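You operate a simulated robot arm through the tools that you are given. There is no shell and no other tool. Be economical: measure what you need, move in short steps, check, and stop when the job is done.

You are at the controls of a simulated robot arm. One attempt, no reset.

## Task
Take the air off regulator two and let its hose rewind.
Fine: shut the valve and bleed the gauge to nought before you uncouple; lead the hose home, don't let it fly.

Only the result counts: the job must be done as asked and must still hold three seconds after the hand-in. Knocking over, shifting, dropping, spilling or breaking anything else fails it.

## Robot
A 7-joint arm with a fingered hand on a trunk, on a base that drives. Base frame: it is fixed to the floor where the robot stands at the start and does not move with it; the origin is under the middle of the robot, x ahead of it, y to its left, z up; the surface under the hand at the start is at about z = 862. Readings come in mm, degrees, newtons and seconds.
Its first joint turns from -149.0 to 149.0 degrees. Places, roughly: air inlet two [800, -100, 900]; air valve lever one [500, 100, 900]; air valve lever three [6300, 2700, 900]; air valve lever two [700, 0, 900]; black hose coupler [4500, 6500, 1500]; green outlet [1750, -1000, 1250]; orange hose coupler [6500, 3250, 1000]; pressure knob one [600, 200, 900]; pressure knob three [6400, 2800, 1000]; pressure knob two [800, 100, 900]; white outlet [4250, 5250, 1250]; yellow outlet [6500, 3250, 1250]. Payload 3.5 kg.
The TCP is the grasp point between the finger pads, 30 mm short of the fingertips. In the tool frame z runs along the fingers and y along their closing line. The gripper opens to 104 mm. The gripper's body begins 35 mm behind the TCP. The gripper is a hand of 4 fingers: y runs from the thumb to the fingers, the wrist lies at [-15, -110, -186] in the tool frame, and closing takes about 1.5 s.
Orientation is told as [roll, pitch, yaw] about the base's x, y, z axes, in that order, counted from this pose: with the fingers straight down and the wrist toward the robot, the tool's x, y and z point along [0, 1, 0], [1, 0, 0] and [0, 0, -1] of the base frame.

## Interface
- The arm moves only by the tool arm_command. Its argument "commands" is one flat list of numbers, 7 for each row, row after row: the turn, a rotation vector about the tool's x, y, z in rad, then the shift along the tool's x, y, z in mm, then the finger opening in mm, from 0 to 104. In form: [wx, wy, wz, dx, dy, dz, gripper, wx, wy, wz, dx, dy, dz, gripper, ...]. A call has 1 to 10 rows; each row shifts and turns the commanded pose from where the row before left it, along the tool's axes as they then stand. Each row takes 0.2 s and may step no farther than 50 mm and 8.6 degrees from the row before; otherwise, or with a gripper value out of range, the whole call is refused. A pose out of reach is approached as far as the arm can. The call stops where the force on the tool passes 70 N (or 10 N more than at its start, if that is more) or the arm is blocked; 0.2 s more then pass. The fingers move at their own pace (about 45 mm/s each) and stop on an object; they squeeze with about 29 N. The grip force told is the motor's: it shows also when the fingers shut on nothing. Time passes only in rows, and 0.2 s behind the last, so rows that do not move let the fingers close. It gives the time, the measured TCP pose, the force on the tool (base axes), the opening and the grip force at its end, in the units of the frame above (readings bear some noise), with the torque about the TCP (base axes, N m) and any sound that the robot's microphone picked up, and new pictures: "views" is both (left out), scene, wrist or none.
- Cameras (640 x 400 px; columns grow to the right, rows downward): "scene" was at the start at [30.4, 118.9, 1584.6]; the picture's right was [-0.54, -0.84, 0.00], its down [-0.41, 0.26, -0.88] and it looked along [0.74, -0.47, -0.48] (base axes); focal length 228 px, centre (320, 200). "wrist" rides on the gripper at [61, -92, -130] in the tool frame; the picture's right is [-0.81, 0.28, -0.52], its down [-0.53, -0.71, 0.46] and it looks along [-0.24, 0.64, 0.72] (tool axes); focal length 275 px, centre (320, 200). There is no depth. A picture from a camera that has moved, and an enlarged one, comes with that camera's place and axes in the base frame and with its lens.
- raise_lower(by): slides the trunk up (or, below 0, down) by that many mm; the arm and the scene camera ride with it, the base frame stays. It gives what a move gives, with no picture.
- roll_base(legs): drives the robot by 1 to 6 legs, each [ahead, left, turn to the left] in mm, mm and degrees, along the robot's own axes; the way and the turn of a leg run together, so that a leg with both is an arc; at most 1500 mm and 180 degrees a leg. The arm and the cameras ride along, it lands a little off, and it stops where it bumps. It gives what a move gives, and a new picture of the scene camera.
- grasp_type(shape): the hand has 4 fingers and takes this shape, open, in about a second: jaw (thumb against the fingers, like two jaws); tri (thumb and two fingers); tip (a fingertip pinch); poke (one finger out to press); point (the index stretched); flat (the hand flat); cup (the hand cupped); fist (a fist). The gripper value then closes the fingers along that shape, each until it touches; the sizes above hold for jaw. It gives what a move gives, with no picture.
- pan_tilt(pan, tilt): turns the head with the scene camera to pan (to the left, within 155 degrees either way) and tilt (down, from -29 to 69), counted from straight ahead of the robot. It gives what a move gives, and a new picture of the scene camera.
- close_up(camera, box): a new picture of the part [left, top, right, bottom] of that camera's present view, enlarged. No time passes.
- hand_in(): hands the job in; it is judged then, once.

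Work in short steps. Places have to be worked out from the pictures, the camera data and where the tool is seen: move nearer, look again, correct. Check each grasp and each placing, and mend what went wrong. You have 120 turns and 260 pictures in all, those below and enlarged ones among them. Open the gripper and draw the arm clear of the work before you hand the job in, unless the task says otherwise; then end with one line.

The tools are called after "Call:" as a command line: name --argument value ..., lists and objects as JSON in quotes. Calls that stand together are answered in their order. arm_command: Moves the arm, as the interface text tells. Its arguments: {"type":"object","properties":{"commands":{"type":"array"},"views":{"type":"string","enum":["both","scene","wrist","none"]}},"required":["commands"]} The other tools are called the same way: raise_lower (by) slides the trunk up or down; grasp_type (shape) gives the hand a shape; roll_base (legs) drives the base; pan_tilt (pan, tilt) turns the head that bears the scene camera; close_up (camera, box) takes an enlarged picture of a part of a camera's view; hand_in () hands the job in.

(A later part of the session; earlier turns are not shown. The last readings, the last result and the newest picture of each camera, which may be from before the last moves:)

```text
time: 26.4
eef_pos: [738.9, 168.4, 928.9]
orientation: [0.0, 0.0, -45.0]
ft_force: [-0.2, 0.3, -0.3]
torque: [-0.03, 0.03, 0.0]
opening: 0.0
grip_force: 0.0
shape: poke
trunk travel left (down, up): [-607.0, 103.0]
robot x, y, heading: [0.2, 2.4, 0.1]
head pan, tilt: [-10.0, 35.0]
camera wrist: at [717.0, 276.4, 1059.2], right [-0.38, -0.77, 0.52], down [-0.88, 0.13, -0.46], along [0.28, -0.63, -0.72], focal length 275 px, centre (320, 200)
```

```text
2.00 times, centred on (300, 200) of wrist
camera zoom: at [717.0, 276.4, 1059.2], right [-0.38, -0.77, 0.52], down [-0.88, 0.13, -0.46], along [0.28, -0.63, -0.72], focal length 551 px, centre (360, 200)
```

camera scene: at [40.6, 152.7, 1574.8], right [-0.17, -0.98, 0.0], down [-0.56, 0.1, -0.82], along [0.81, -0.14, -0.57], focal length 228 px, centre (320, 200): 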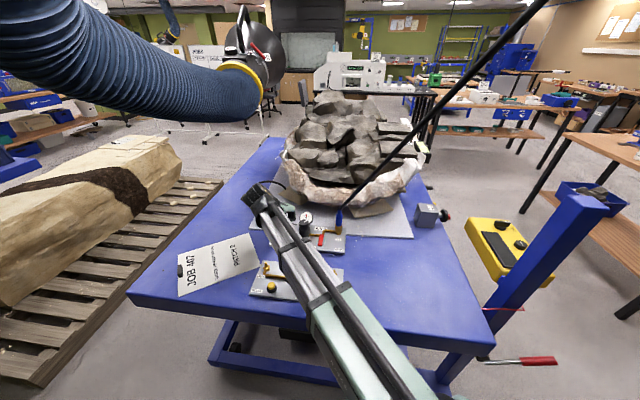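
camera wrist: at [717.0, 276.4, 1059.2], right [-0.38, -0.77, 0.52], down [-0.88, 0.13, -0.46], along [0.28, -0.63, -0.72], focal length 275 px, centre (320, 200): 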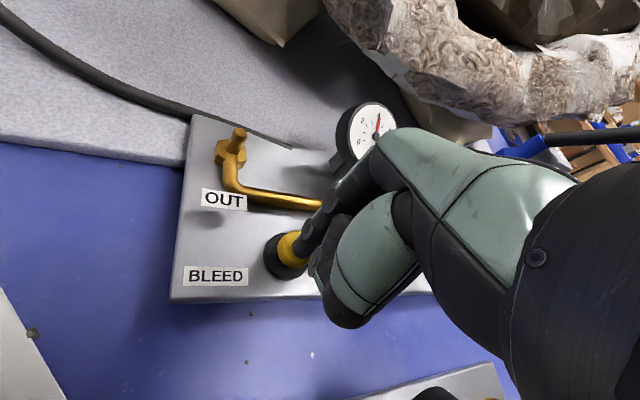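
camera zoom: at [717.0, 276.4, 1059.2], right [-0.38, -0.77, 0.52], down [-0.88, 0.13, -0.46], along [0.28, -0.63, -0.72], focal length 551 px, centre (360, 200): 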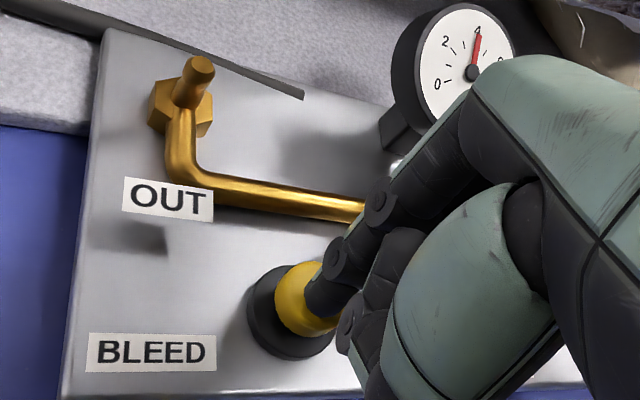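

The finger is right above the button and the gauge is visible. Press gently.

Call:
arm_command --commands '[0, 0, 0, 0, 0, 4, 104, 0, 0, 0, 0, 0, 4, 104, 0, 0, 0, 0, 0, 3, 104]' --views "none"

Call:
close_up --camera "wrist" --box '[160, 100, 440, 300]'

```text
time: 27.2
eef_pos: [738.3, 168.5, 921.9]
orientation: [0.2, -0.2, -45.0]
ft_force: [1.1, 2.1, 23.8]
torque: [0.09, -0.22, 0.01]
opening: 0.0
grip_force: 0.0
shape: poke
trunk travel left (down, up): [-607.0, 103.0]
robot x, y, heading: [-1.1, -2.0, 0.0]
head pan, tilt: [-10.0, 35.0]
```

```text
2.00 times, centred on (300, 200) of wrist
camera zoom: at [715.8, 276.4, 1051.4], right [-0.38, -0.77, 0.52], down [-0.88, 0.13, -0.46], along [0.29, -0.63, -0.72], focal length 551 px, centre (360, 200)
```

zoom: 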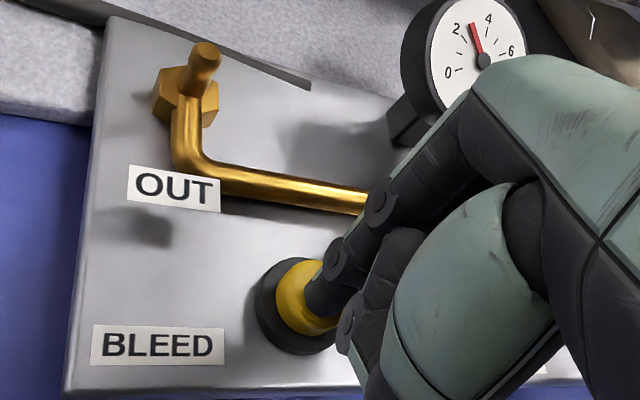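

Pressure is falling (about 3 bar). I hold the button down.

Call:
arm_command --commands '[0, 0, 0, 0, 0, 1, 104, 0, 0, 0, 0, 0, 0, 104, 0, 0, 0, 0, 0, 0, 104, 0, 0, 0, 0, 0, 0, 104, 0, 0, 0, 0, 0, 0, 104, 0, 0, 0, 0, 0, 0, 104, 0, 0, 0, 0, 0, 0, 104, 0, 0, 0, 0, 0, 0, 104, 0, 0, 0, 0, 0, 0, 104, 0, 0, 0, 0, 0, 0, 104]' --views "none"

Call:
close_up --camera "wrist" --box '[160, 100, 440, 300]'

```text
time: 29.4
eef_pos: [736.3, 168.3, 919.9]
orientation: [0.2, -0.1, -45.0]
ft_force: [11.9, 6.2, 42.9]
torque: [0.26, -0.71, 0.01]
opening: 0.0
grip_force: 0.0
shape: poke
trunk travel left (down, up): [-607.0, 103.0]
robot x, y, heading: [-0.5, -0.2, -0.1]
head pan, tilt: [-10.0, 35.0]
```

```text
2.00 times, centred on (300, 200) of wrist
camera zoom: at [714.9, 276.2, 1049.8], right [-0.38, -0.77, 0.52], down [-0.88, 0.13, -0.46], along [0.29, -0.63, -0.72], focal length 551 px, centre (360, 200)
```

zoom: 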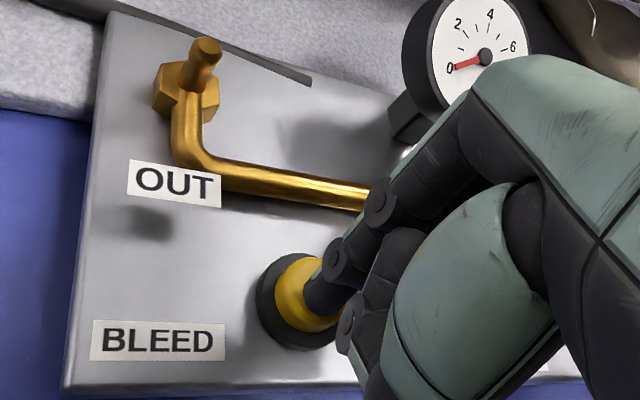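

The gauge is at 0. One more second, then I lift off and check that it stays there.

Call:
arm_command --commands '[0, 0, 0, 0, 0, 0, 104, 0, 0, 0, 0, 0, 0, 104, 0, 0, 0, 0, 0, 0, 104, 0, 0, 0, 0, 0, -10, 104, 0, 0, 0, 0, 0, -40, 104, 0, 0, 0, 0, 0, -40, 104, 0, 0, 0, 0, 0, -40, 104, 0, 0, 0, 20, -20, -30, 104, 0, 0, 0, 20, -20, -10, 104]' --views "wrist"

Call:
close_up --camera "wrist" --box '[160, 100, 440, 300]'

Call:
close_up --camera "scene" --box '[260, 150, 420, 270]'

```text
time: 31.4
eef_pos: [739.4, 224.5, 1088.7]
orientation: [0.0, 0.0, -45.0]
ft_force: [-0.2, 0.2, -0.6]
torque: [0.0, 0.01, 0.01]
opening: 0.0
grip_force: 0.0
shape: poke
trunk travel left (down, up): [-607.0, 103.0]
robot x, y, heading: [0.7, -1.2, 0.1]
head pan, tilt: [-10.0, 35.0]
camera wrist: at [717.0, 333.4, 1218.7], right [-0.38, -0.77, 0.52], down [-0.88, 0.13, -0.46], along [0.28, -0.63, -0.72], focal length 275 px, centre (320, 200)
```

wrist: 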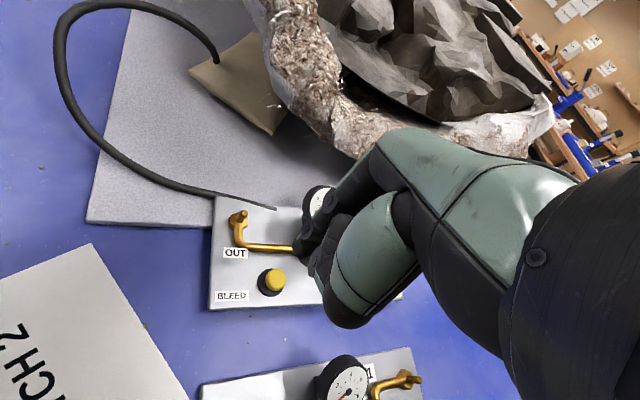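

```text
2.00 times, centred on (300, 200) of wrist
camera zoom: at [717.0, 333.4, 1218.7], right [-0.38, -0.77, 0.52], down [-0.88, 0.13, -0.46], along [0.28, -0.63, -0.72], focal length 551 px, centre (360, 200)
```

zoom: 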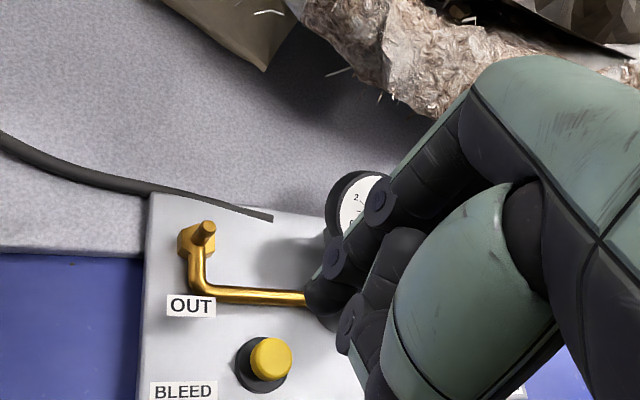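

```text
3.33 times, centred on (340, 210) of scene
camera zoom: at [40.7, 153.0, 1574.7], right [-0.17, -0.98, 0.0], down [-0.56, 0.1, -0.82], along [0.81, -0.14, -0.57], focal length 759 px, centre (253, 167)
```

zoom: 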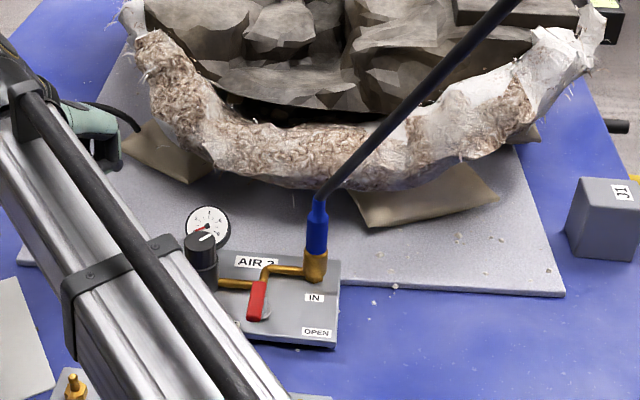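

Lever shut, gauge at nought and holding. Now I measure the reel: raise the trunk for a baseline and look at it from two heights.

Call:
pan_tilt --pan -70 --tilt -25

Call:
close_up --camera "scene" --box '[240, 0, 480, 200]'

Call:
raise_lower --by 100

Call:
close_up --camera "scene" --box '[240, 0, 480, 200]'

```text
time: 32.8
eef_pos: [738.3, 224.2, 1088.5]
orientation: [0.0, -0.1, -45.0]
ft_force: [0.4, -0.8, -0.1]
torque: [0.02, 0.04, -0.01]
opening: 0.0
grip_force: 0.0
shape: poke
trunk travel left (down, up): [-607.0, 103.0]
robot x, y, heading: [-0.5, 0.1, 0.1]
head pan, tilt: [-70.0, -25.0]
camera scene: at [-21.8, 101.3, 1666.6], right [-0.94, -0.34, 0.0], down [0.14, -0.4, -0.91], along [0.31, -0.85, 0.42], focal length 228 px, centre (320, 200)
```

scene: 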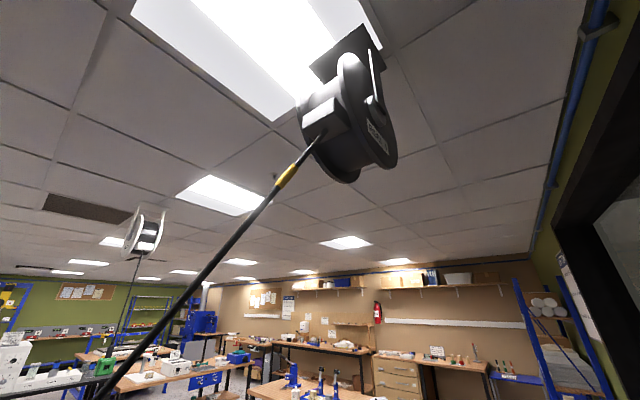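

```text
2.00 times, centred on (360, 100) of scene
camera zoom: at [-21.8, 101.3, 1666.6], right [-0.94, -0.34, 0.0], down [0.14, -0.4, -0.91], along [0.31, -0.85, 0.42], focal length 455 px, centre (240, 400)
```

zoom: 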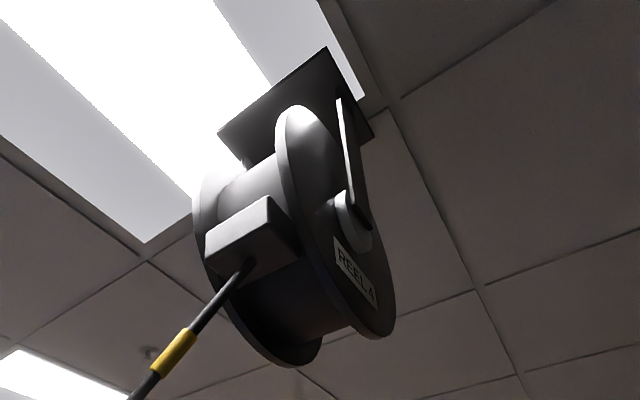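

```text
time: 34.1
eef_pos: [738.6, 225.0, 1188.7]
orientation: [0.0, 0.0, -45.1]
ft_force: [0.0, 0.1, 0.1]
torque: [0.0, 0.0, -0.02]
opening: 0.3
grip_force: 0.0
shape: poke
trunk travel left (down, up): [-707.0, 3.0]
robot x, y, heading: [-0.6, 0.2, 0.0]
head pan, tilt: [-70.0, -25.0]
```

```text
2.00 times, centred on (360, 100) of scene
camera zoom: at [-21.8, 101.4, 1766.6], right [-0.94, -0.34, 0.0], down [0.14, -0.4, -0.91], along [0.31, -0.85, 0.42], focal length 455 px, centre (240, 400)
```

zoom: 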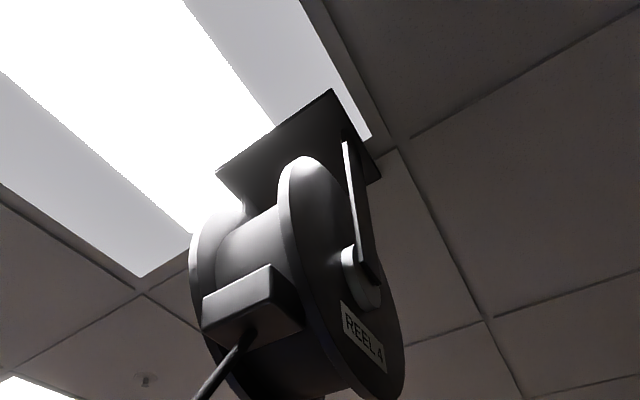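

Reel mouth works out near (127,-315,2053), and the yellow stop about 140 mm down the hose. The coupler (763,-55, blue z≈925–985) has its hose leaning toward the robot, so I'll grasp it with the hand pitched forward from the robot's side. First open into jaw and rotate at a safe place.

Call:
grasp_type --shape "jaw"

Call:
arm_command --commands '[0, 0, 0.1309, 0, 0, 0, 104, 0, 0, 0.1309, 0, 0, 0, 104, 0, 0, 0.1309, 0, 0, 0, 104, 0, 0, 0.1309, 0, 0, 0, 104, 0, 0, 0.1309, 0, 0, 0, 104, 0, 0, 0.1309, 0, 0, 0, 104]' --views "none"

Call:
pan_tilt --pan -10 --tilt 35

```text
time: 35.0
eef_pos: [737.7, 224.5, 1188.5]
orientation: [-0.1, 0.1, -45.1]
ft_force: [0.2, -0.2, 0.6]
torque: [0.0, 0.01, -0.01]
opening: 104.0
grip_force: 0.0
shape: jaw
trunk travel left (down, up): [-707.0, 3.0]
robot x, y, heading: [3.6, 1.0, 0.1]
head pan, tilt: [-70.0, -25.0]
```

```text
time: 36.4
eef_pos: [738.8, 224.6, 1188.6]
orientation: [0.0, 0.0, -90.0]
ft_force: [0.3, 0.3, 0.0]
torque: [0.03, 0.0, -0.02]
opening: 103.4
grip_force: 0.1
shape: jaw
trunk travel left (down, up): [-707.0, 3.0]
robot x, y, heading: [0.5, -1.9, -0.2]
head pan, tilt: [-70.0, -25.0]
```

```text
time: 37.7
eef_pos: [737.8, 224.1, 1189.4]
orientation: [-0.1, 0.0, -90.0]
ft_force: [-0.5, 0.0, -1.2]
torque: [-0.01, 0.06, -0.01]
opening: 104.1
grip_force: 0.1
shape: jaw
trunk travel left (down, up): [-707.0, 3.0]
robot x, y, heading: [0.6, -0.2, -0.1]
head pan, tilt: [-10.0, 35.0]
camera scene: at [40.6, 152.6, 1674.9], right [-0.17, -0.98, 0.0], down [-0.56, 0.1, -0.82], along [0.81, -0.14, -0.57], focal length 228 px, centre (320, 200)
```

scene: 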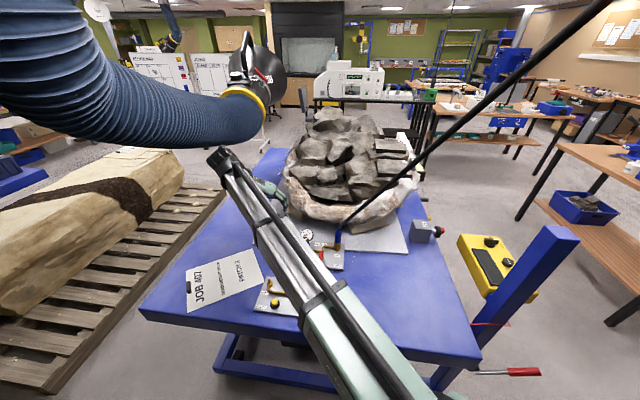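

Call:
arm_command --commands '[0, 0.137, 0, 0, 0, 0, 104, 0, 0.137, 0, 0, 0, 0, 104, 0, 0.137, 0, 0, 0, 0, 104, 0, 0.137, 0, 0, 0, 0, 104, 0, 0.137, 0, 0, 0, 0, 104, 0, 0.137, 0, 0, 0, 0, 104, 0, 0.137, 0, 0, 0, 0, 104]' --views "both"

Call:
close_up --camera "scene" --box '[260, 190, 420, 290]'

```text
time: 39.3
eef_pos: [737.2, 225.5, 1189.3]
orientation: [55.1, 0.0, -90.1]
ft_force: [0.3, -0.2, -1.2]
torque: [-0.02, 0.04, -0.01]
opening: 103.7
grip_force: 0.0
shape: jaw
trunk travel left (down, up): [-707.0, 3.0]
robot x, y, heading: [2.4, 2.5, 0.0]
head pan, tilt: [-10.0, 35.0]
camera scene: at [40.5, 152.8, 1674.8], right [-0.17, -0.98, 0.0], down [-0.56, 0.1, -0.82], along [0.81, -0.14, -0.57], focal length 228 px, centre (320, 200)
camera wrist: at [666.3, 316.5, 1313.4], right [-0.89, -0.28, -0.37], down [0.07, 0.71, -0.7], along [0.45, -0.64, -0.61], focal length 275 px, centre (320, 200)
```

scene: 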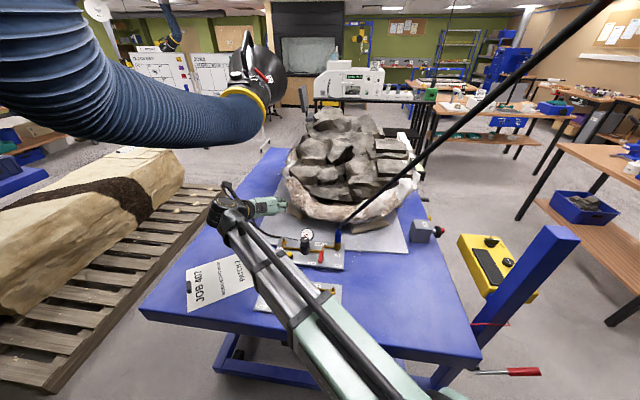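
wrist: 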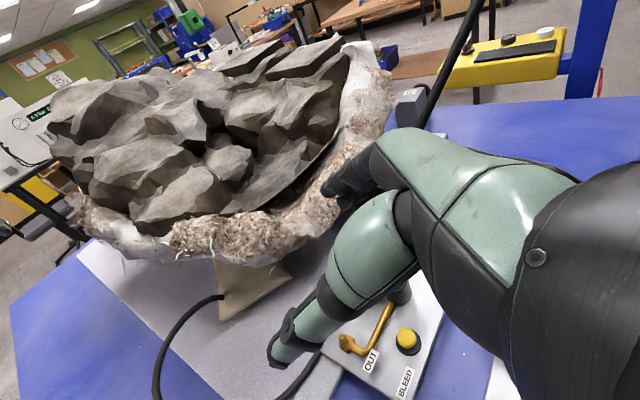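

```text
4.00 times, centred on (340, 240) of scene
camera zoom: at [40.5, 152.8, 1674.8], right [-0.17, -0.98, 0.0], down [-0.56, 0.1, -0.82], along [0.81, -0.14, -0.57], focal length 910 px, centre (240, 40)
```

zoom: 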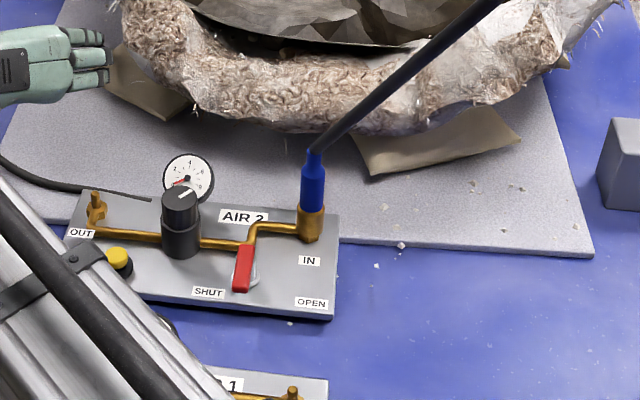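

The hand has the right orientation. Move down and to the right to the pre-grasp point about 120 mm short of the coupler along the fingers.

Call:
arm_command --commands '[0, 0, 0, -35.4, 20, 7, 104, 0, 0, 0, -35.4, 20, 7, 104, 0, 0, 0, -35.4, 20, 7, 104, 0, 0, 0, -35.4, 20, 7, 104, 0, 0, 0, -35.4, 20, 7, 104, 0, 0, 0, 0, 45, 0, 104, 0, 0, 0, 0, 45, 0, 104, 0, 0, 0, 0, 45, 0, 104, 0, 0, 0, 0, 45, 0, 104]' --views "both"

Call:
close_up --camera "wrist" --box '[180, 80, 480, 380]'

Call:
close_up --camera "scene" --box '[240, 170, 420, 300]'

```text
time: 41.3
eef_pos: [665.0, -56.5, 1024.0]
orientation: [55.0, 0.0, -90.0]
ft_force: [-0.5, -0.5, -0.8]
torque: [-0.05, 0.0, -0.01]
opening: 103.8
grip_force: 0.1
shape: jaw
trunk travel left (down, up): [-707.0, 3.0]
robot x, y, heading: [0.8, -5.2, -0.3]
head pan, tilt: [-10.0, 35.0]
camera scene: at [40.5, 152.2, 1674.9], right [-0.17, -0.98, 0.0], down [-0.56, 0.1, -0.82], along [0.81, -0.14, -0.57], focal length 228 px, centre (320, 200)
camera wrist: at [592.9, 35.7, 1149.1], right [-0.89, -0.28, -0.37], down [0.07, 0.71, -0.7], along [0.45, -0.64, -0.62], focal length 275 px, centre (320, 200)
```

scene: 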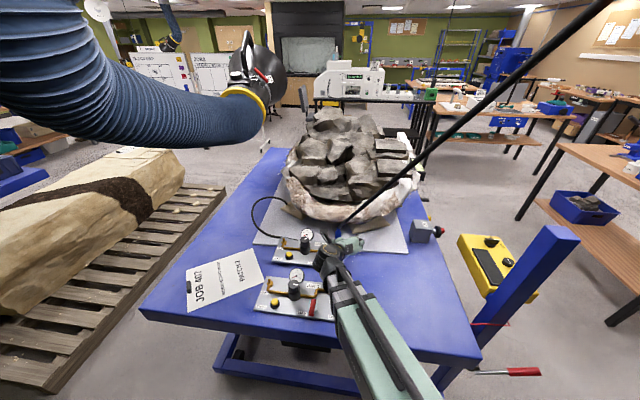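
wrist: 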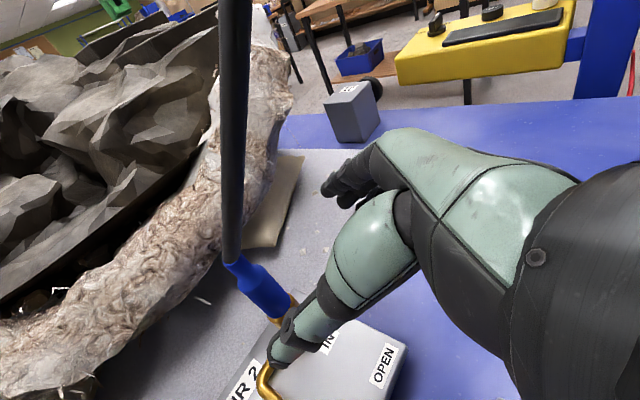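

```text
1.33 times, centred on (330, 230) of wrist
camera zoom: at [592.9, 35.7, 1149.1], right [-0.89, -0.28, -0.37], down [0.07, 0.71, -0.7], along [0.45, -0.64, -0.62], focal length 367 px, centre (307, 160)
```

zoom: 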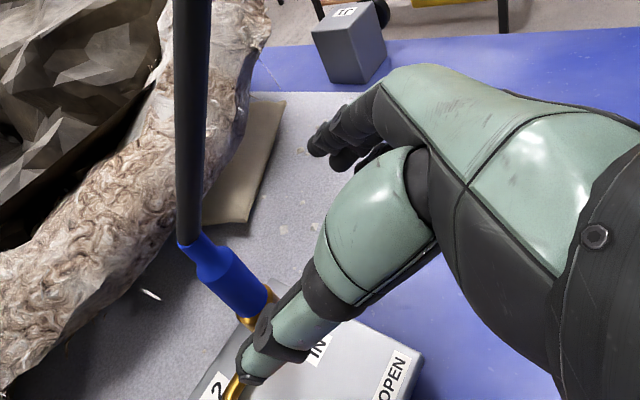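

```text
3.08 times, centred on (330, 235) of scene
camera zoom: at [40.5, 152.2, 1674.9], right [-0.17, -0.98, 0.0], down [-0.56, 0.1, -0.82], along [0.81, -0.14, -0.57], focal length 700 px, centre (289, 92)
```

zoom: 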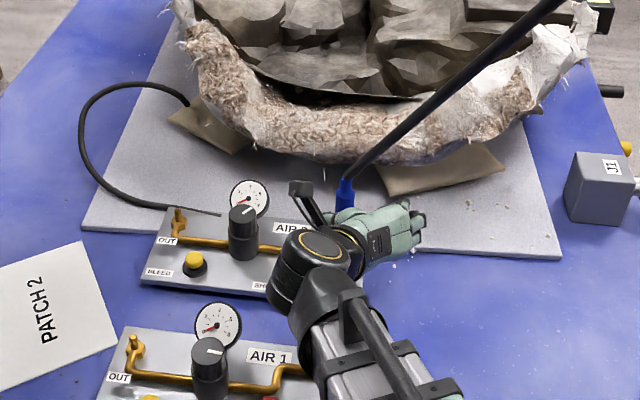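

The coupler lies ahead between thumb and fingers (≈(763,-54), z 915–975). Advance along the fingers.

Call:
arm_command --commands '[0, 0, 0, -2, -0.5, 25, 104, 0, 0, 0, -2, -0.5, 25, 104, 0, 0, 0, -2, -0.5, 25, 104, 0, 0, 0, -1, -0.5, 20, 104]' --views "both"

Call:
close_up --camera "wrist" --box '[180, 80, 480, 380]'

Call:
close_up --camera "scene" --box '[280, 190, 400, 280]'

```text
time: 42.3
eef_pos: [738.7, -52.1, 962.7]
orientation: [54.9, 0.0, -90.0]
ft_force: [0.5, 0.4, 0.2]
torque: [-0.03, -0.01, -0.02]
opening: 104.0
grip_force: 0.1
shape: jaw
trunk travel left (down, up): [-707.0, 3.0]
robot x, y, heading: [-1.0, -0.3, 0.0]
head pan, tilt: [-10.0, 35.0]
camera scene: at [40.9, 152.6, 1674.8], right [-0.17, -0.98, 0.0], down [-0.56, 0.1, -0.82], along [0.81, -0.14, -0.57], focal length 228 px, centre (320, 200)
camera wrist: at [668.0, 38.6, 1087.4], right [-0.89, -0.28, -0.37], down [0.07, 0.71, -0.7], along [0.45, -0.64, -0.62], focal length 275 px, centre (320, 200)
```

scene: 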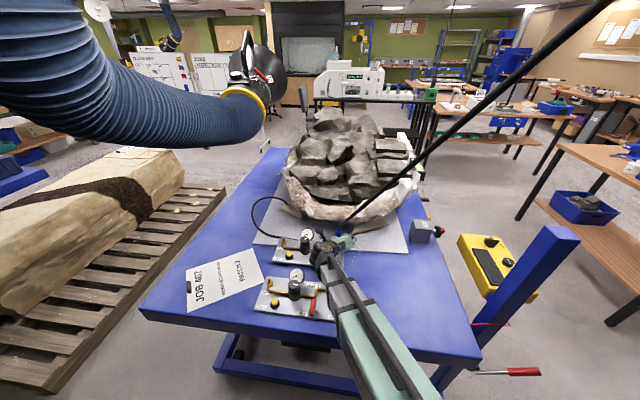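
wrist: 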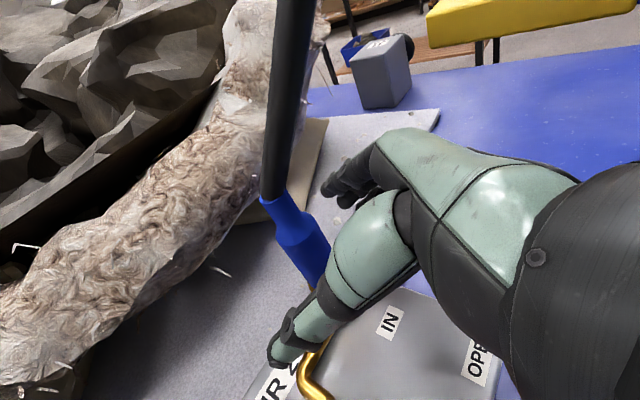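

```text
1.33 times, centred on (330, 230) of wrist
camera zoom: at [668.0, 38.6, 1087.4], right [-0.89, -0.28, -0.37], down [0.07, 0.71, -0.7], along [0.45, -0.64, -0.62], focal length 367 px, centre (307, 160)
```

zoom: 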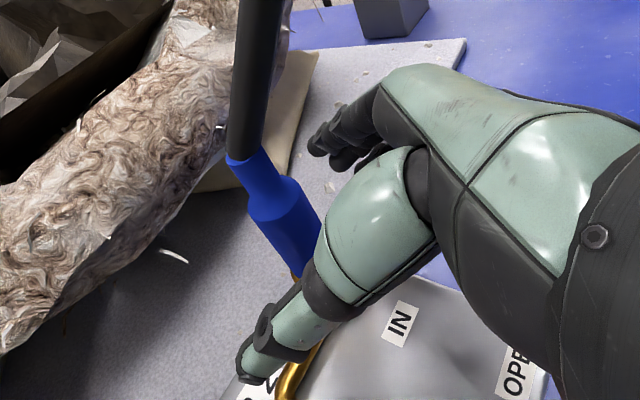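

```text
4.44 times, centred on (340, 235) of scene
camera zoom: at [40.9, 152.6, 1674.8], right [-0.17, -0.98, 0.0], down [-0.56, 0.1, -0.82], along [0.81, -0.14, -0.57], focal length 1012 px, centre (231, 44)
```

zoom: 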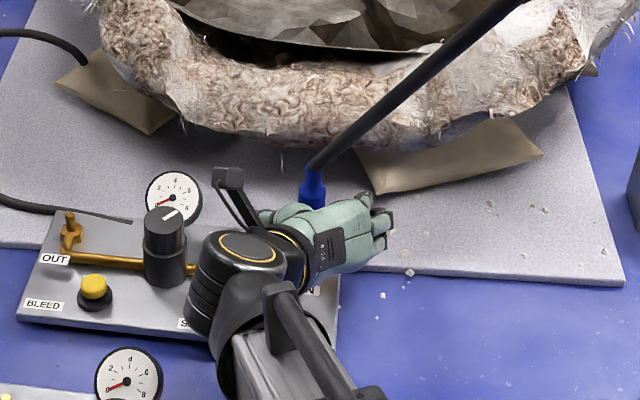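

Coupler ~28 mm further along the fingers. Advance and close.

Call:
arm_command --commands '[0, 0, 0, 0, -1, 14, 104, 0, 0, 0, 0, 0, 13, 104, 0, 0, 0, 0, 0, 0, 60, 0, 0, 0, 0, 0, 0, 20, 0, 0, 0, 0, 0, 0, 0, 0, 0, 0, 0, 0, 0, 0, 0, 0, 0, 0, 0, 0, 0, 0, 0, 0, 0, 0, 0, 0, 0, 0, 0, 0, 0, 0, 0]' --views "wrist"

Call:
close_up --camera "wrist" --box '[180, 80, 480, 380]'

Call:
close_up --camera "scene" --box '[280, 190, 400, 280]'

```text
time: 44.3
eef_pos: [761.6, -51.4, 947.3]
orientation: [54.9, 0.1, -89.9]
ft_force: [8.3, -1.0, -0.7]
torque: [-0.17, 0.01, -0.03]
opening: 12.4
grip_force: 29.1
shape: jaw
trunk travel left (down, up): [-707.0, 3.0]
robot x, y, heading: [0.9, 3.1, 0.1]
head pan, tilt: [-10.0, 35.0]
camera wrist: at [691.1, 40.0, 1071.8], right [-0.89, -0.28, -0.37], down [0.07, 0.71, -0.7], along [0.45, -0.64, -0.62], focal length 275 px, centre (320, 200)
```

wrist: 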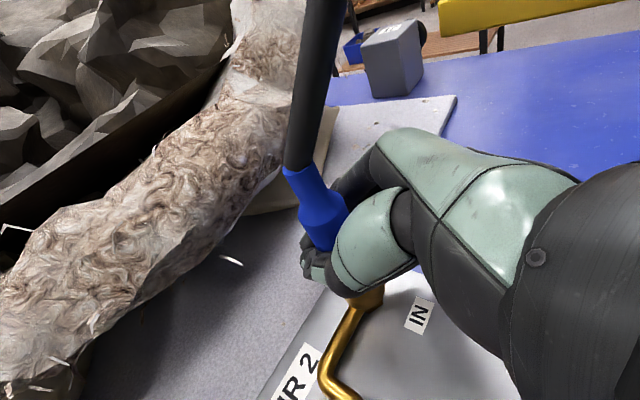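

```text
1.33 times, centred on (330, 230) of wrist
camera zoom: at [691.1, 40.0, 1071.8], right [-0.89, -0.28, -0.37], down [0.07, 0.71, -0.7], along [0.45, -0.64, -0.62], focal length 367 px, centre (307, 160)
```

zoom: 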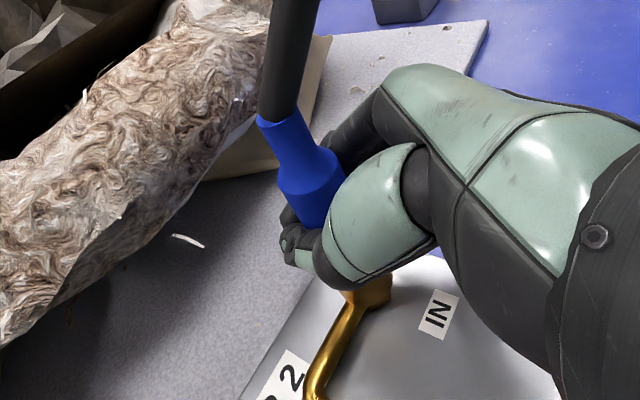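

```text
4.44 times, centred on (340, 235) of scene
camera zoom: at [41.9, 152.6, 1674.7], right [-0.17, -0.98, 0.0], down [-0.57, 0.1, -0.82], along [0.81, -0.14, -0.57], focal length 1012 px, centre (231, 44)
```

zoom: 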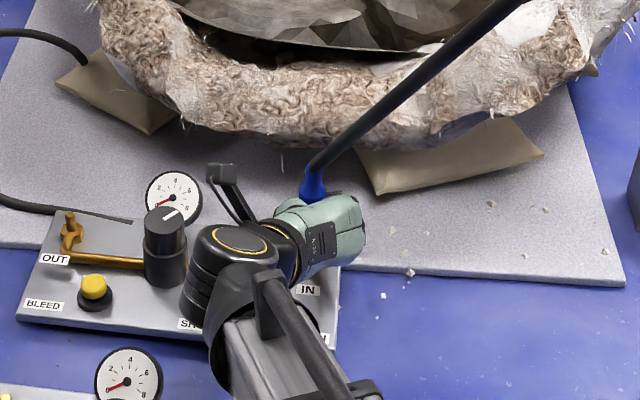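

The coupler is held (grip 29 N, opening 12 mm). Pull gently straight up.

Call:
arm_command --commands '[0, 0, 0, 3.3, 0, -2.3, 0, 0, 0, 0, 3.3, 0, -2.3, 0, 0, 0, 0, 3.3, 0, -2.3, 0]' --views "wrist"

Call:
close_up --camera "wrist" --box '[180, 80, 480, 380]'

```text
time: 45.1
eef_pos: [765.1, -51.9, 955.4]
orientation: [54.6, 0.1, -90.0]
ft_force: [17.3, 4.4, -39.7]
torque: [0.08, -0.1, -0.01]
opening: 11.4
grip_force: 29.3
shape: jaw
trunk travel left (down, up): [-707.0, 3.0]
robot x, y, heading: [-1.2, 2.7, -0.1]
head pan, tilt: [-10.0, 35.0]
camera wrist: at [694.8, 40.2, 1080.1], right [-0.89, -0.28, -0.36], down [0.06, 0.71, -0.7], along [0.45, -0.64, -0.62], focal length 275 px, centre (320, 200)
```

wrist: 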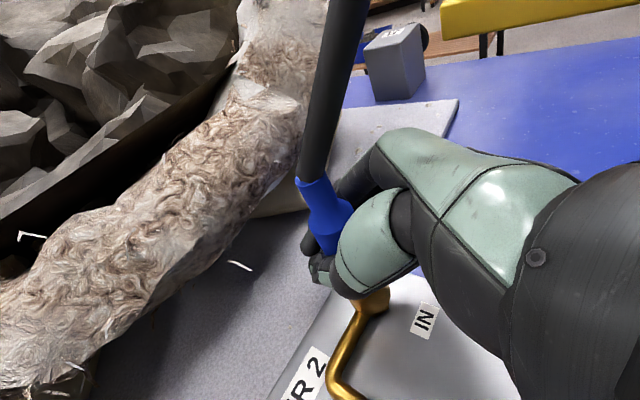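

```text
1.33 times, centred on (330, 230) of wrist
camera zoom: at [694.8, 40.2, 1080.1], right [-0.89, -0.28, -0.36], down [0.06, 0.71, -0.7], along [0.45, -0.64, -0.62], focal length 367 px, centre (307, 160)
```

zoom: 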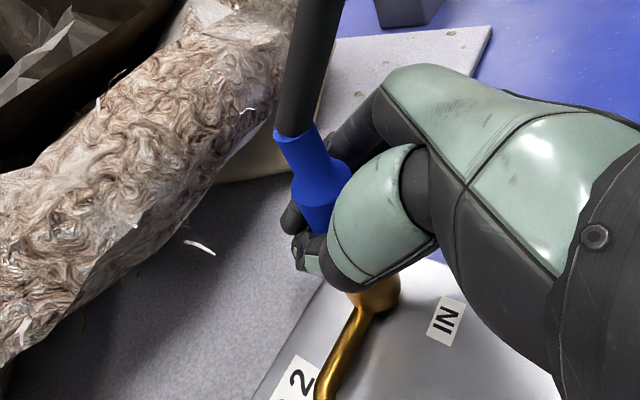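

Force is 40 N downward and the hand rose 8 mm. I check whether coupler or panel moved.

Call:
close_up --camera "scene" --box '[280, 190, 400, 280]'

Call:
close_up --camera "wrist" --box '[270, 150, 430, 310]'

```text
4.44 times, centred on (340, 235) of scene
camera zoom: at [47.3, 153.0, 1674.1], right [-0.17, -0.98, 0.0], down [-0.57, 0.1, -0.82], along [0.8, -0.14, -0.58], focal length 1012 px, centre (231, 44)
```

zoom: 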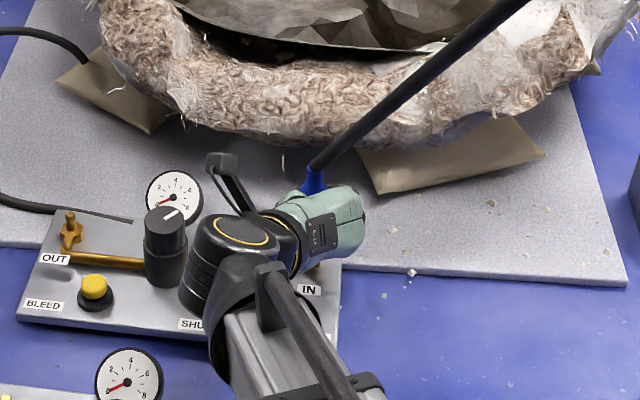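

```text
2.50 times, centred on (350, 230) of wrist
camera zoom: at [694.8, 40.2, 1080.1], right [-0.89, -0.28, -0.36], down [0.06, 0.71, -0.7], along [0.45, -0.64, -0.62], focal length 688 px, centre (245, 125)
```

zoom: 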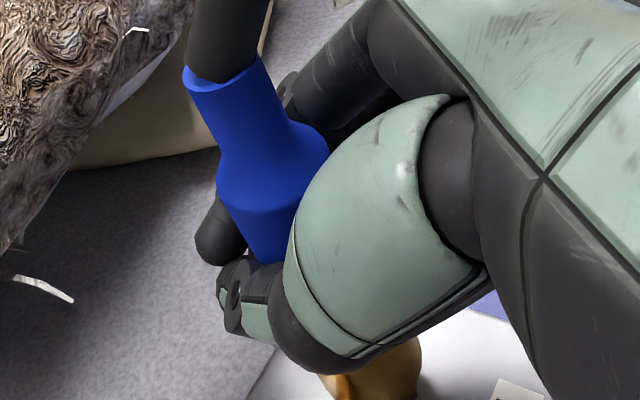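

Neither panel nor coupler visibly moved; the hand carries 40 N. I pull a little harder in small steps.

Call:
arm_command --commands '[0, 0, 0, 2.5, 0, -1.7, 0, 0, 0, 0, 2.5, 0, -1.7, 0, 0, 0, 0, 2.5, 0, -1.7, 0]' --views "none"

Call:
close_up --camera "wrist" --box '[270, 150, 430, 310]'

```text
time: 45.9
eef_pos: [765.9, -51.0, 963.2]
orientation: [54.7, 0.0, -90.1]
ft_force: [23.1, 6.1, -42.1]
torque: [0.15, -0.13, 0.01]
opening: 11.0
grip_force: 28.6
shape: jaw
trunk travel left (down, up): [-707.0, 3.0]
robot x, y, heading: [-1.3, 0.5, -0.1]
head pan, tilt: [-10.0, 35.0]
```

```text
2.50 times, centred on (350, 230) of wrist
camera zoom: at [695.1, 40.1, 1089.6], right [-0.89, -0.28, -0.36], down [0.06, 0.71, -0.7], along [0.45, -0.64, -0.62], focal length 688 px, centre (245, 125)
```

zoom: 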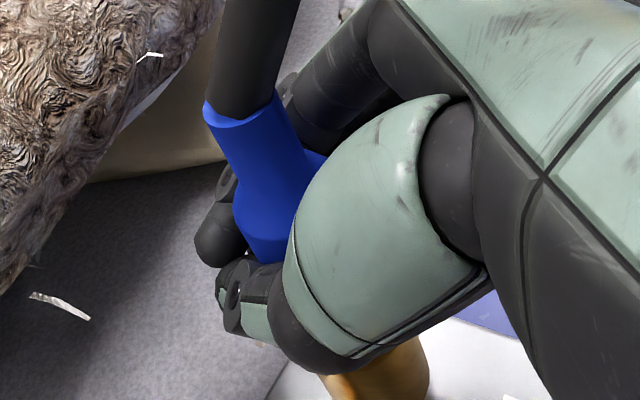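

The hand slides along the coupler at ~42 N, so it's latched or my grip is off-centre (23 N sideways). I release, re-centre lower and 6 mm further in, and regrip.

Call:
arm_command --commands '[0, 0, 0, 0, 0, 0, 60, 0, 0, 0, 0, 0, 0, 104, 0, 0, 0, 0, 0, 0, 104, 0, 0, 0, -12, 0, 10, 104, 0, 0, 0, -5, 0, 10, 104, 0, 0, 0, 0, 0, 0, 104]' --views "wrist"

Call:
close_up --camera "wrist" --box '[240, 120, 440, 320]'

Call:
close_up --camera "scene" --box '[300, 200, 380, 260]'

```text
time: 47.3
eef_pos: [767.3, -52.7, 942.9]
orientation: [54.9, 0.0, -90.0]
ft_force: [-0.1, -0.1, -0.1]
torque: [-0.01, 0.03, 0.01]
opening: 103.5
grip_force: 0.0
shape: jaw
trunk travel left (down, up): [-707.0, 3.0]
robot x, y, heading: [-0.9, -0.4, 0.1]
head pan, tilt: [-10.0, 35.0]
camera wrist: at [696.4, 39.2, 1068.1], right [-0.89, -0.28, -0.37], down [0.07, 0.71, -0.7], along [0.45, -0.64, -0.62], focal length 275 px, centre (320, 200)
```

wrist: 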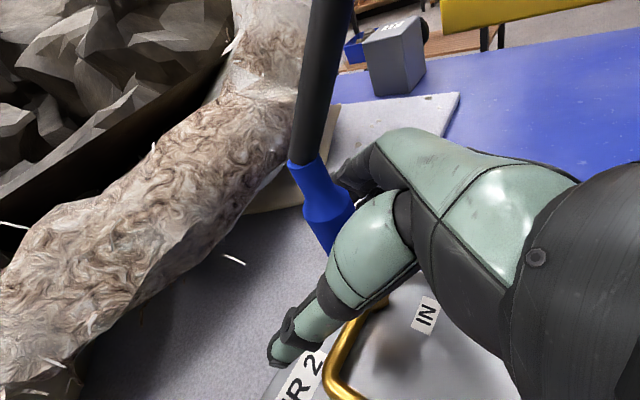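

```text
2.00 times, centred on (340, 220) of wrist
camera zoom: at [696.4, 39.2, 1068.1], right [-0.89, -0.28, -0.37], down [0.07, 0.71, -0.7], along [0.45, -0.64, -0.62], focal length 551 px, centre (280, 160)
```

zoom: 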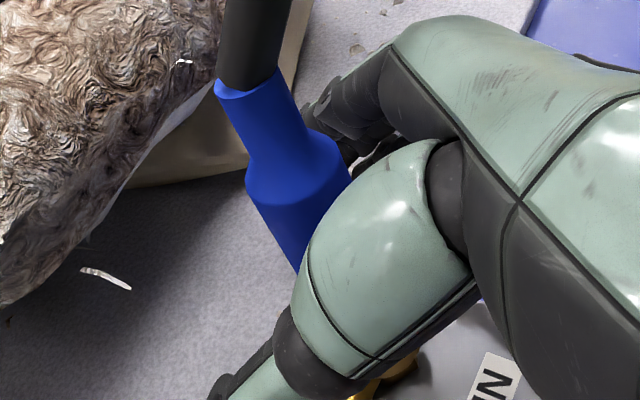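

```text
6.67 times, centred on (340, 230) of scene
camera zoom: at [40.6, 152.7, 1674.8], right [-0.17, -0.98, 0.0], down [-0.56, 0.1, -0.82], along [0.81, -0.14, -0.57], focal length 1518 px, centre (187, 0)
```

zoom: 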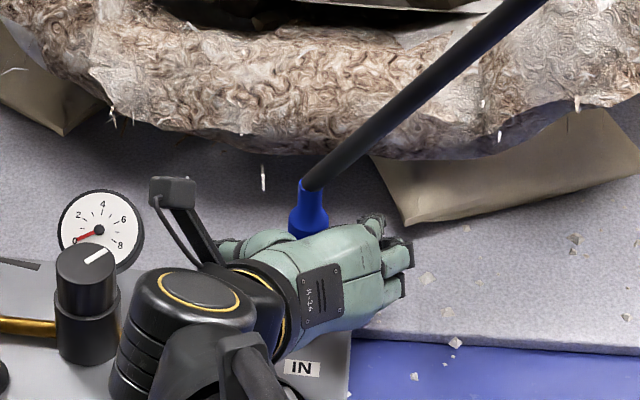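

Re-centred with zero load. Close again, then try a small anticlockwise twist about the coupler's vertical axis.

Call:
arm_command --commands '[0, 0, 0, 0, 0, 0, 50, 0, 0, 0, 0, 0, 0, 0, 0, 0, 0, 0, 0, 0, 0, 0, 0, 0, 0, 0, 0, 0, 0, 0, 0, 0, 0, 0, 0, 0, 0, 0, 0, 0, 0, 0, 0, 0, 0, 0, 0, 0, 0, 0, 0, 0, 0, 0, 0, 0]' --views "none"

Call:
arm_command --commands '[0.098, 0, -0.069, 0, 0, 0, 0, 0.098, 0, -0.069, 0, 0, 0, 0, 0, 0, 0, 0, 0, 0, 0]' --views "none"

Call:
close_up --camera "wrist" --box '[240, 120, 440, 320]'

```text
time: 49.1
eef_pos: [768.4, -52.2, 942.1]
orientation: [55.0, 0.0, -89.9]
ft_force: [7.2, 1.2, -0.4]
torque: [-0.17, -0.08, -0.09]
opening: 3.6
grip_force: 28.9
shape: jaw
trunk travel left (down, up): [-707.0, 3.0]
robot x, y, heading: [1.5, -0.0, 0.1]
head pan, tilt: [-10.0, 35.0]
```

```text
time: 49.9
eef_pos: [769.6, -52.2, 942.7]
orientation: [54.9, 0.0, -76.2]
ft_force: [13.1, 9.7, 1.1]
torque: [-0.24, 0.01, -0.27]
opening: 3.9
grip_force: 28.9
shape: jaw
trunk travel left (down, up): [-707.0, 3.0]
robot x, y, heading: [2.8, -1.1, -0.1]
head pan, tilt: [-10.0, 35.0]
```

```text
2.00 times, centred on (340, 220) of wrist
camera zoom: at [677.8, 20.8, 1067.2], right [-0.8, -0.48, -0.37], down [-0.11, 0.71, -0.7], along [0.59, -0.52, -0.62], focal length 551 px, centre (280, 160)
```

zoom: 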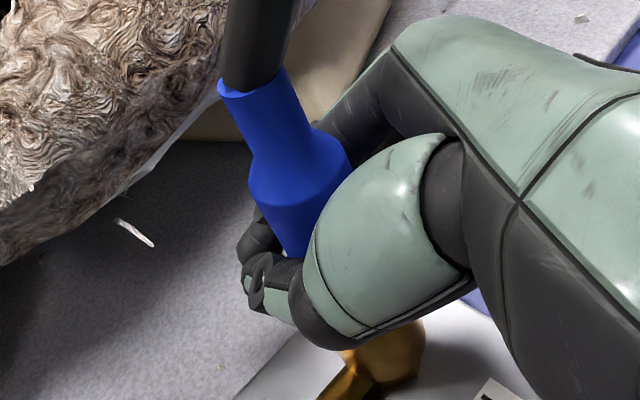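

Openings of 12 → 3.6 mm show the coupler sits behind the pads, toward the palm. I open, turn back, retreat ~20 mm so the pads meet the coupler squarely, and close.

Call:
arm_command --commands '[0, 0, 0, 0, 0, 0, 60, 0, 0, 0, 0, 0, 0, 104, -0.098, 0, 0.069, 0, 0, 0, 104, -0.098, 0, 0.069, 0, 0, 0, 104, 0, 0, 0, 6, 0, -9, 104, 0, 0, 0, 6, 0, -9, 104, 0, 0, 0, 0, 0, 0, 104]' --views "none"

Call:
arm_command --commands '[0, 0, 0, 0, 0, 0, 50, 0, 0, 0, 0, 0, 0, 0, 0, 0, 0, 0, 0, 0, 0, 0, 0, 0, 0, 0, 0, 0, 0, 0, 0, 0, 0, 0, 0, 0, 0, 0, 0, 0, 0, 0, 0, 0, 0, 0, 0, 0, 0, 0, 0, 0, 0, 0, 0, 0]' --views "wrist"

Call:
close_up --camera "wrist" --box '[240, 120, 440, 320]'

```text
time: 51.5
eef_pos: [759.8, -52.5, 962.7]
orientation: [54.8, 0.0, -90.0]
ft_force: [0.1, -0.2, 0.4]
torque: [0.0, 0.01, -0.01]
opening: 103.5
grip_force: 0.1
shape: jaw
trunk travel left (down, up): [-707.0, 3.0]
robot x, y, heading: [0.4, -2.0, -0.0]
head pan, tilt: [-10.0, 35.0]
```

```text
time: 53.3
eef_pos: [761.1, -52.3, 962.9]
orientation: [54.9, 0.0, -89.9]
ft_force: [9.4, 0.7, -1.6]
torque: [-0.2, 0.02, 0.02]
opening: 13.5
grip_force: 29.0
shape: jaw
trunk travel left (down, up): [-707.0, 3.0]
robot x, y, heading: [0.4, -1.1, -0.0]
head pan, tilt: [-10.0, 35.0]
camera wrist: at [690.4, 39.8, 1087.5], right [-0.89, -0.28, -0.37], down [0.07, 0.71, -0.7], along [0.45, -0.64, -0.62], focal length 275 px, centre (320, 200)
```

wrist: 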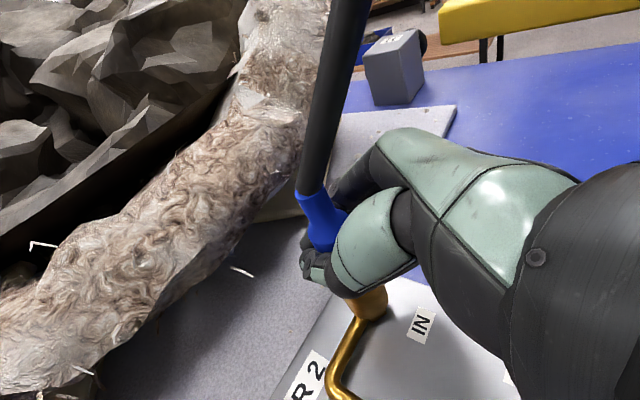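

```text
2.00 times, centred on (340, 220) of wrist
camera zoom: at [690.4, 39.8, 1087.5], right [-0.89, -0.28, -0.37], down [0.07, 0.71, -0.7], along [0.45, -0.64, -0.62], focal length 551 px, centre (280, 160)
```

zoom: 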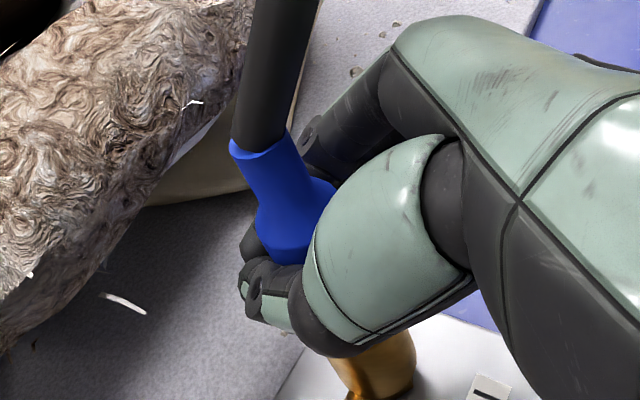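

That moved mostly upward. Open, shift along tool x by −26 (→ about (746,-52,942)), and regrip.

Call:
arm_command --commands '[0, 0, 0, 0, 0, 0, 60, 0, 0, 0, 0, 0, 0, 104, 0, 0, 0, 0, 0, 0, 104, 0, 0, 0, -13, 0, -1, 104, 0, 0, 0, -13, 0, -1, 104, 0, 0, 0, 0, 0, 0, 104]' --views "none"

Call:
arm_command --commands '[0, 0, 0, 0, 0, 0, 50, 0, 0, 0, 0, 0, 0, 0, 0, 0, 0, 0, 0, 0, 0, 0, 0, 0, 0, 0, 0, 0, 0, 0, 0, 0, 0, 0, 0, 0, 0, 0, 0, 0, 0, 0, 0, 0, 0, 0, 0, 0, 0, 0, 0, 0, 0, 0, 0, 0]' --views "wrist"

Call:
close_up --camera "wrist" --box '[240, 120, 440, 320]'

```text
time: 54.7
eef_pos: [744.5, -52.2, 942.5]
orientation: [55.0, 0.0, -90.0]
ft_force: [-0.8, 0.7, 0.1]
torque: [-0.02, 0.04, -0.01]
opening: 103.4
grip_force: 0.2
shape: jaw
trunk travel left (down, up): [-707.0, 3.0]
robot x, y, heading: [2.2, -3.2, -0.0]
head pan, tilt: [-10.0, 35.0]
```

```text
time: 56.5
eef_pos: [743.8, -51.4, 942.5]
orientation: [54.9, -0.1, -90.0]
ft_force: [2.3, -0.2, 0.8]
torque: [-0.15, 0.06, 0.02]
opening: 21.2
grip_force: 28.7
shape: jaw
trunk travel left (down, up): [-707.0, 3.0]
robot x, y, heading: [-0.0, 0.4, -0.3]
head pan, tilt: [-10.0, 35.0]
camera wrist: at [672.6, 39.6, 1068.1], right [-0.89, -0.28, -0.37], down [0.07, 0.71, -0.7], along [0.45, -0.64, -0.62], focal length 275 px, centre (320, 200)
```

wrist: 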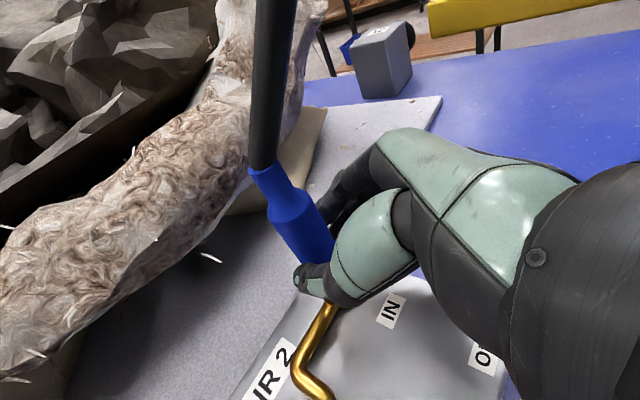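

```text
2.00 times, centred on (340, 220) of wrist
camera zoom: at [672.6, 39.6, 1068.1], right [-0.89, -0.28, -0.37], down [0.07, 0.71, -0.7], along [0.45, -0.64, -0.62], focal length 551 px, centre (280, 160)
```

zoom: 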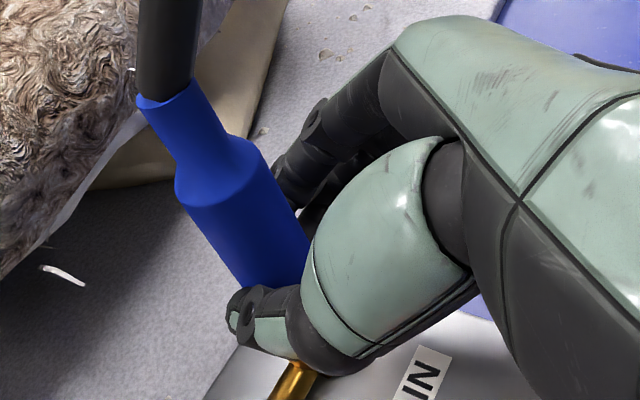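

Now a square grip with 21 mm opening. Pull up again.

Call:
arm_command --commands '[0, 0, 0, 3.3, 0, -2.3, 0, 0, 0, 0, 3.3, 0, -2.3, 0, 0, 0, 0, 3.3, 0, -2.3, 0]' --views "none"

Call:
close_up --camera "wrist" --box '[240, 120, 440, 320]'

```text
time: 57.3
eef_pos: [742.6, -52.2, 960.3]
orientation: [55.3, 0.0, -89.9]
ft_force: [0.0, -0.6, -1.3]
torque: [-0.05, -0.03, -0.02]
opening: 21.3
grip_force: 29.1
shape: jaw
trunk travel left (down, up): [-707.0, 3.0]
robot x, y, heading: [0.5, 2.0, -0.2]
head pan, tilt: [-10.0, 35.0]
```

```text
2.00 times, centred on (340, 220) of wrist
camera zoom: at [669.7, 39.6, 1085.0], right [-0.89, -0.28, -0.37], down [0.07, 0.71, -0.7], along [0.46, -0.65, -0.61], focal length 551 px, centre (280, 160)
```

zoom: 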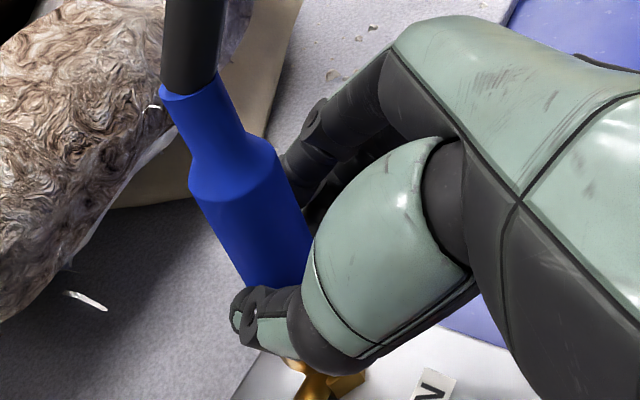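

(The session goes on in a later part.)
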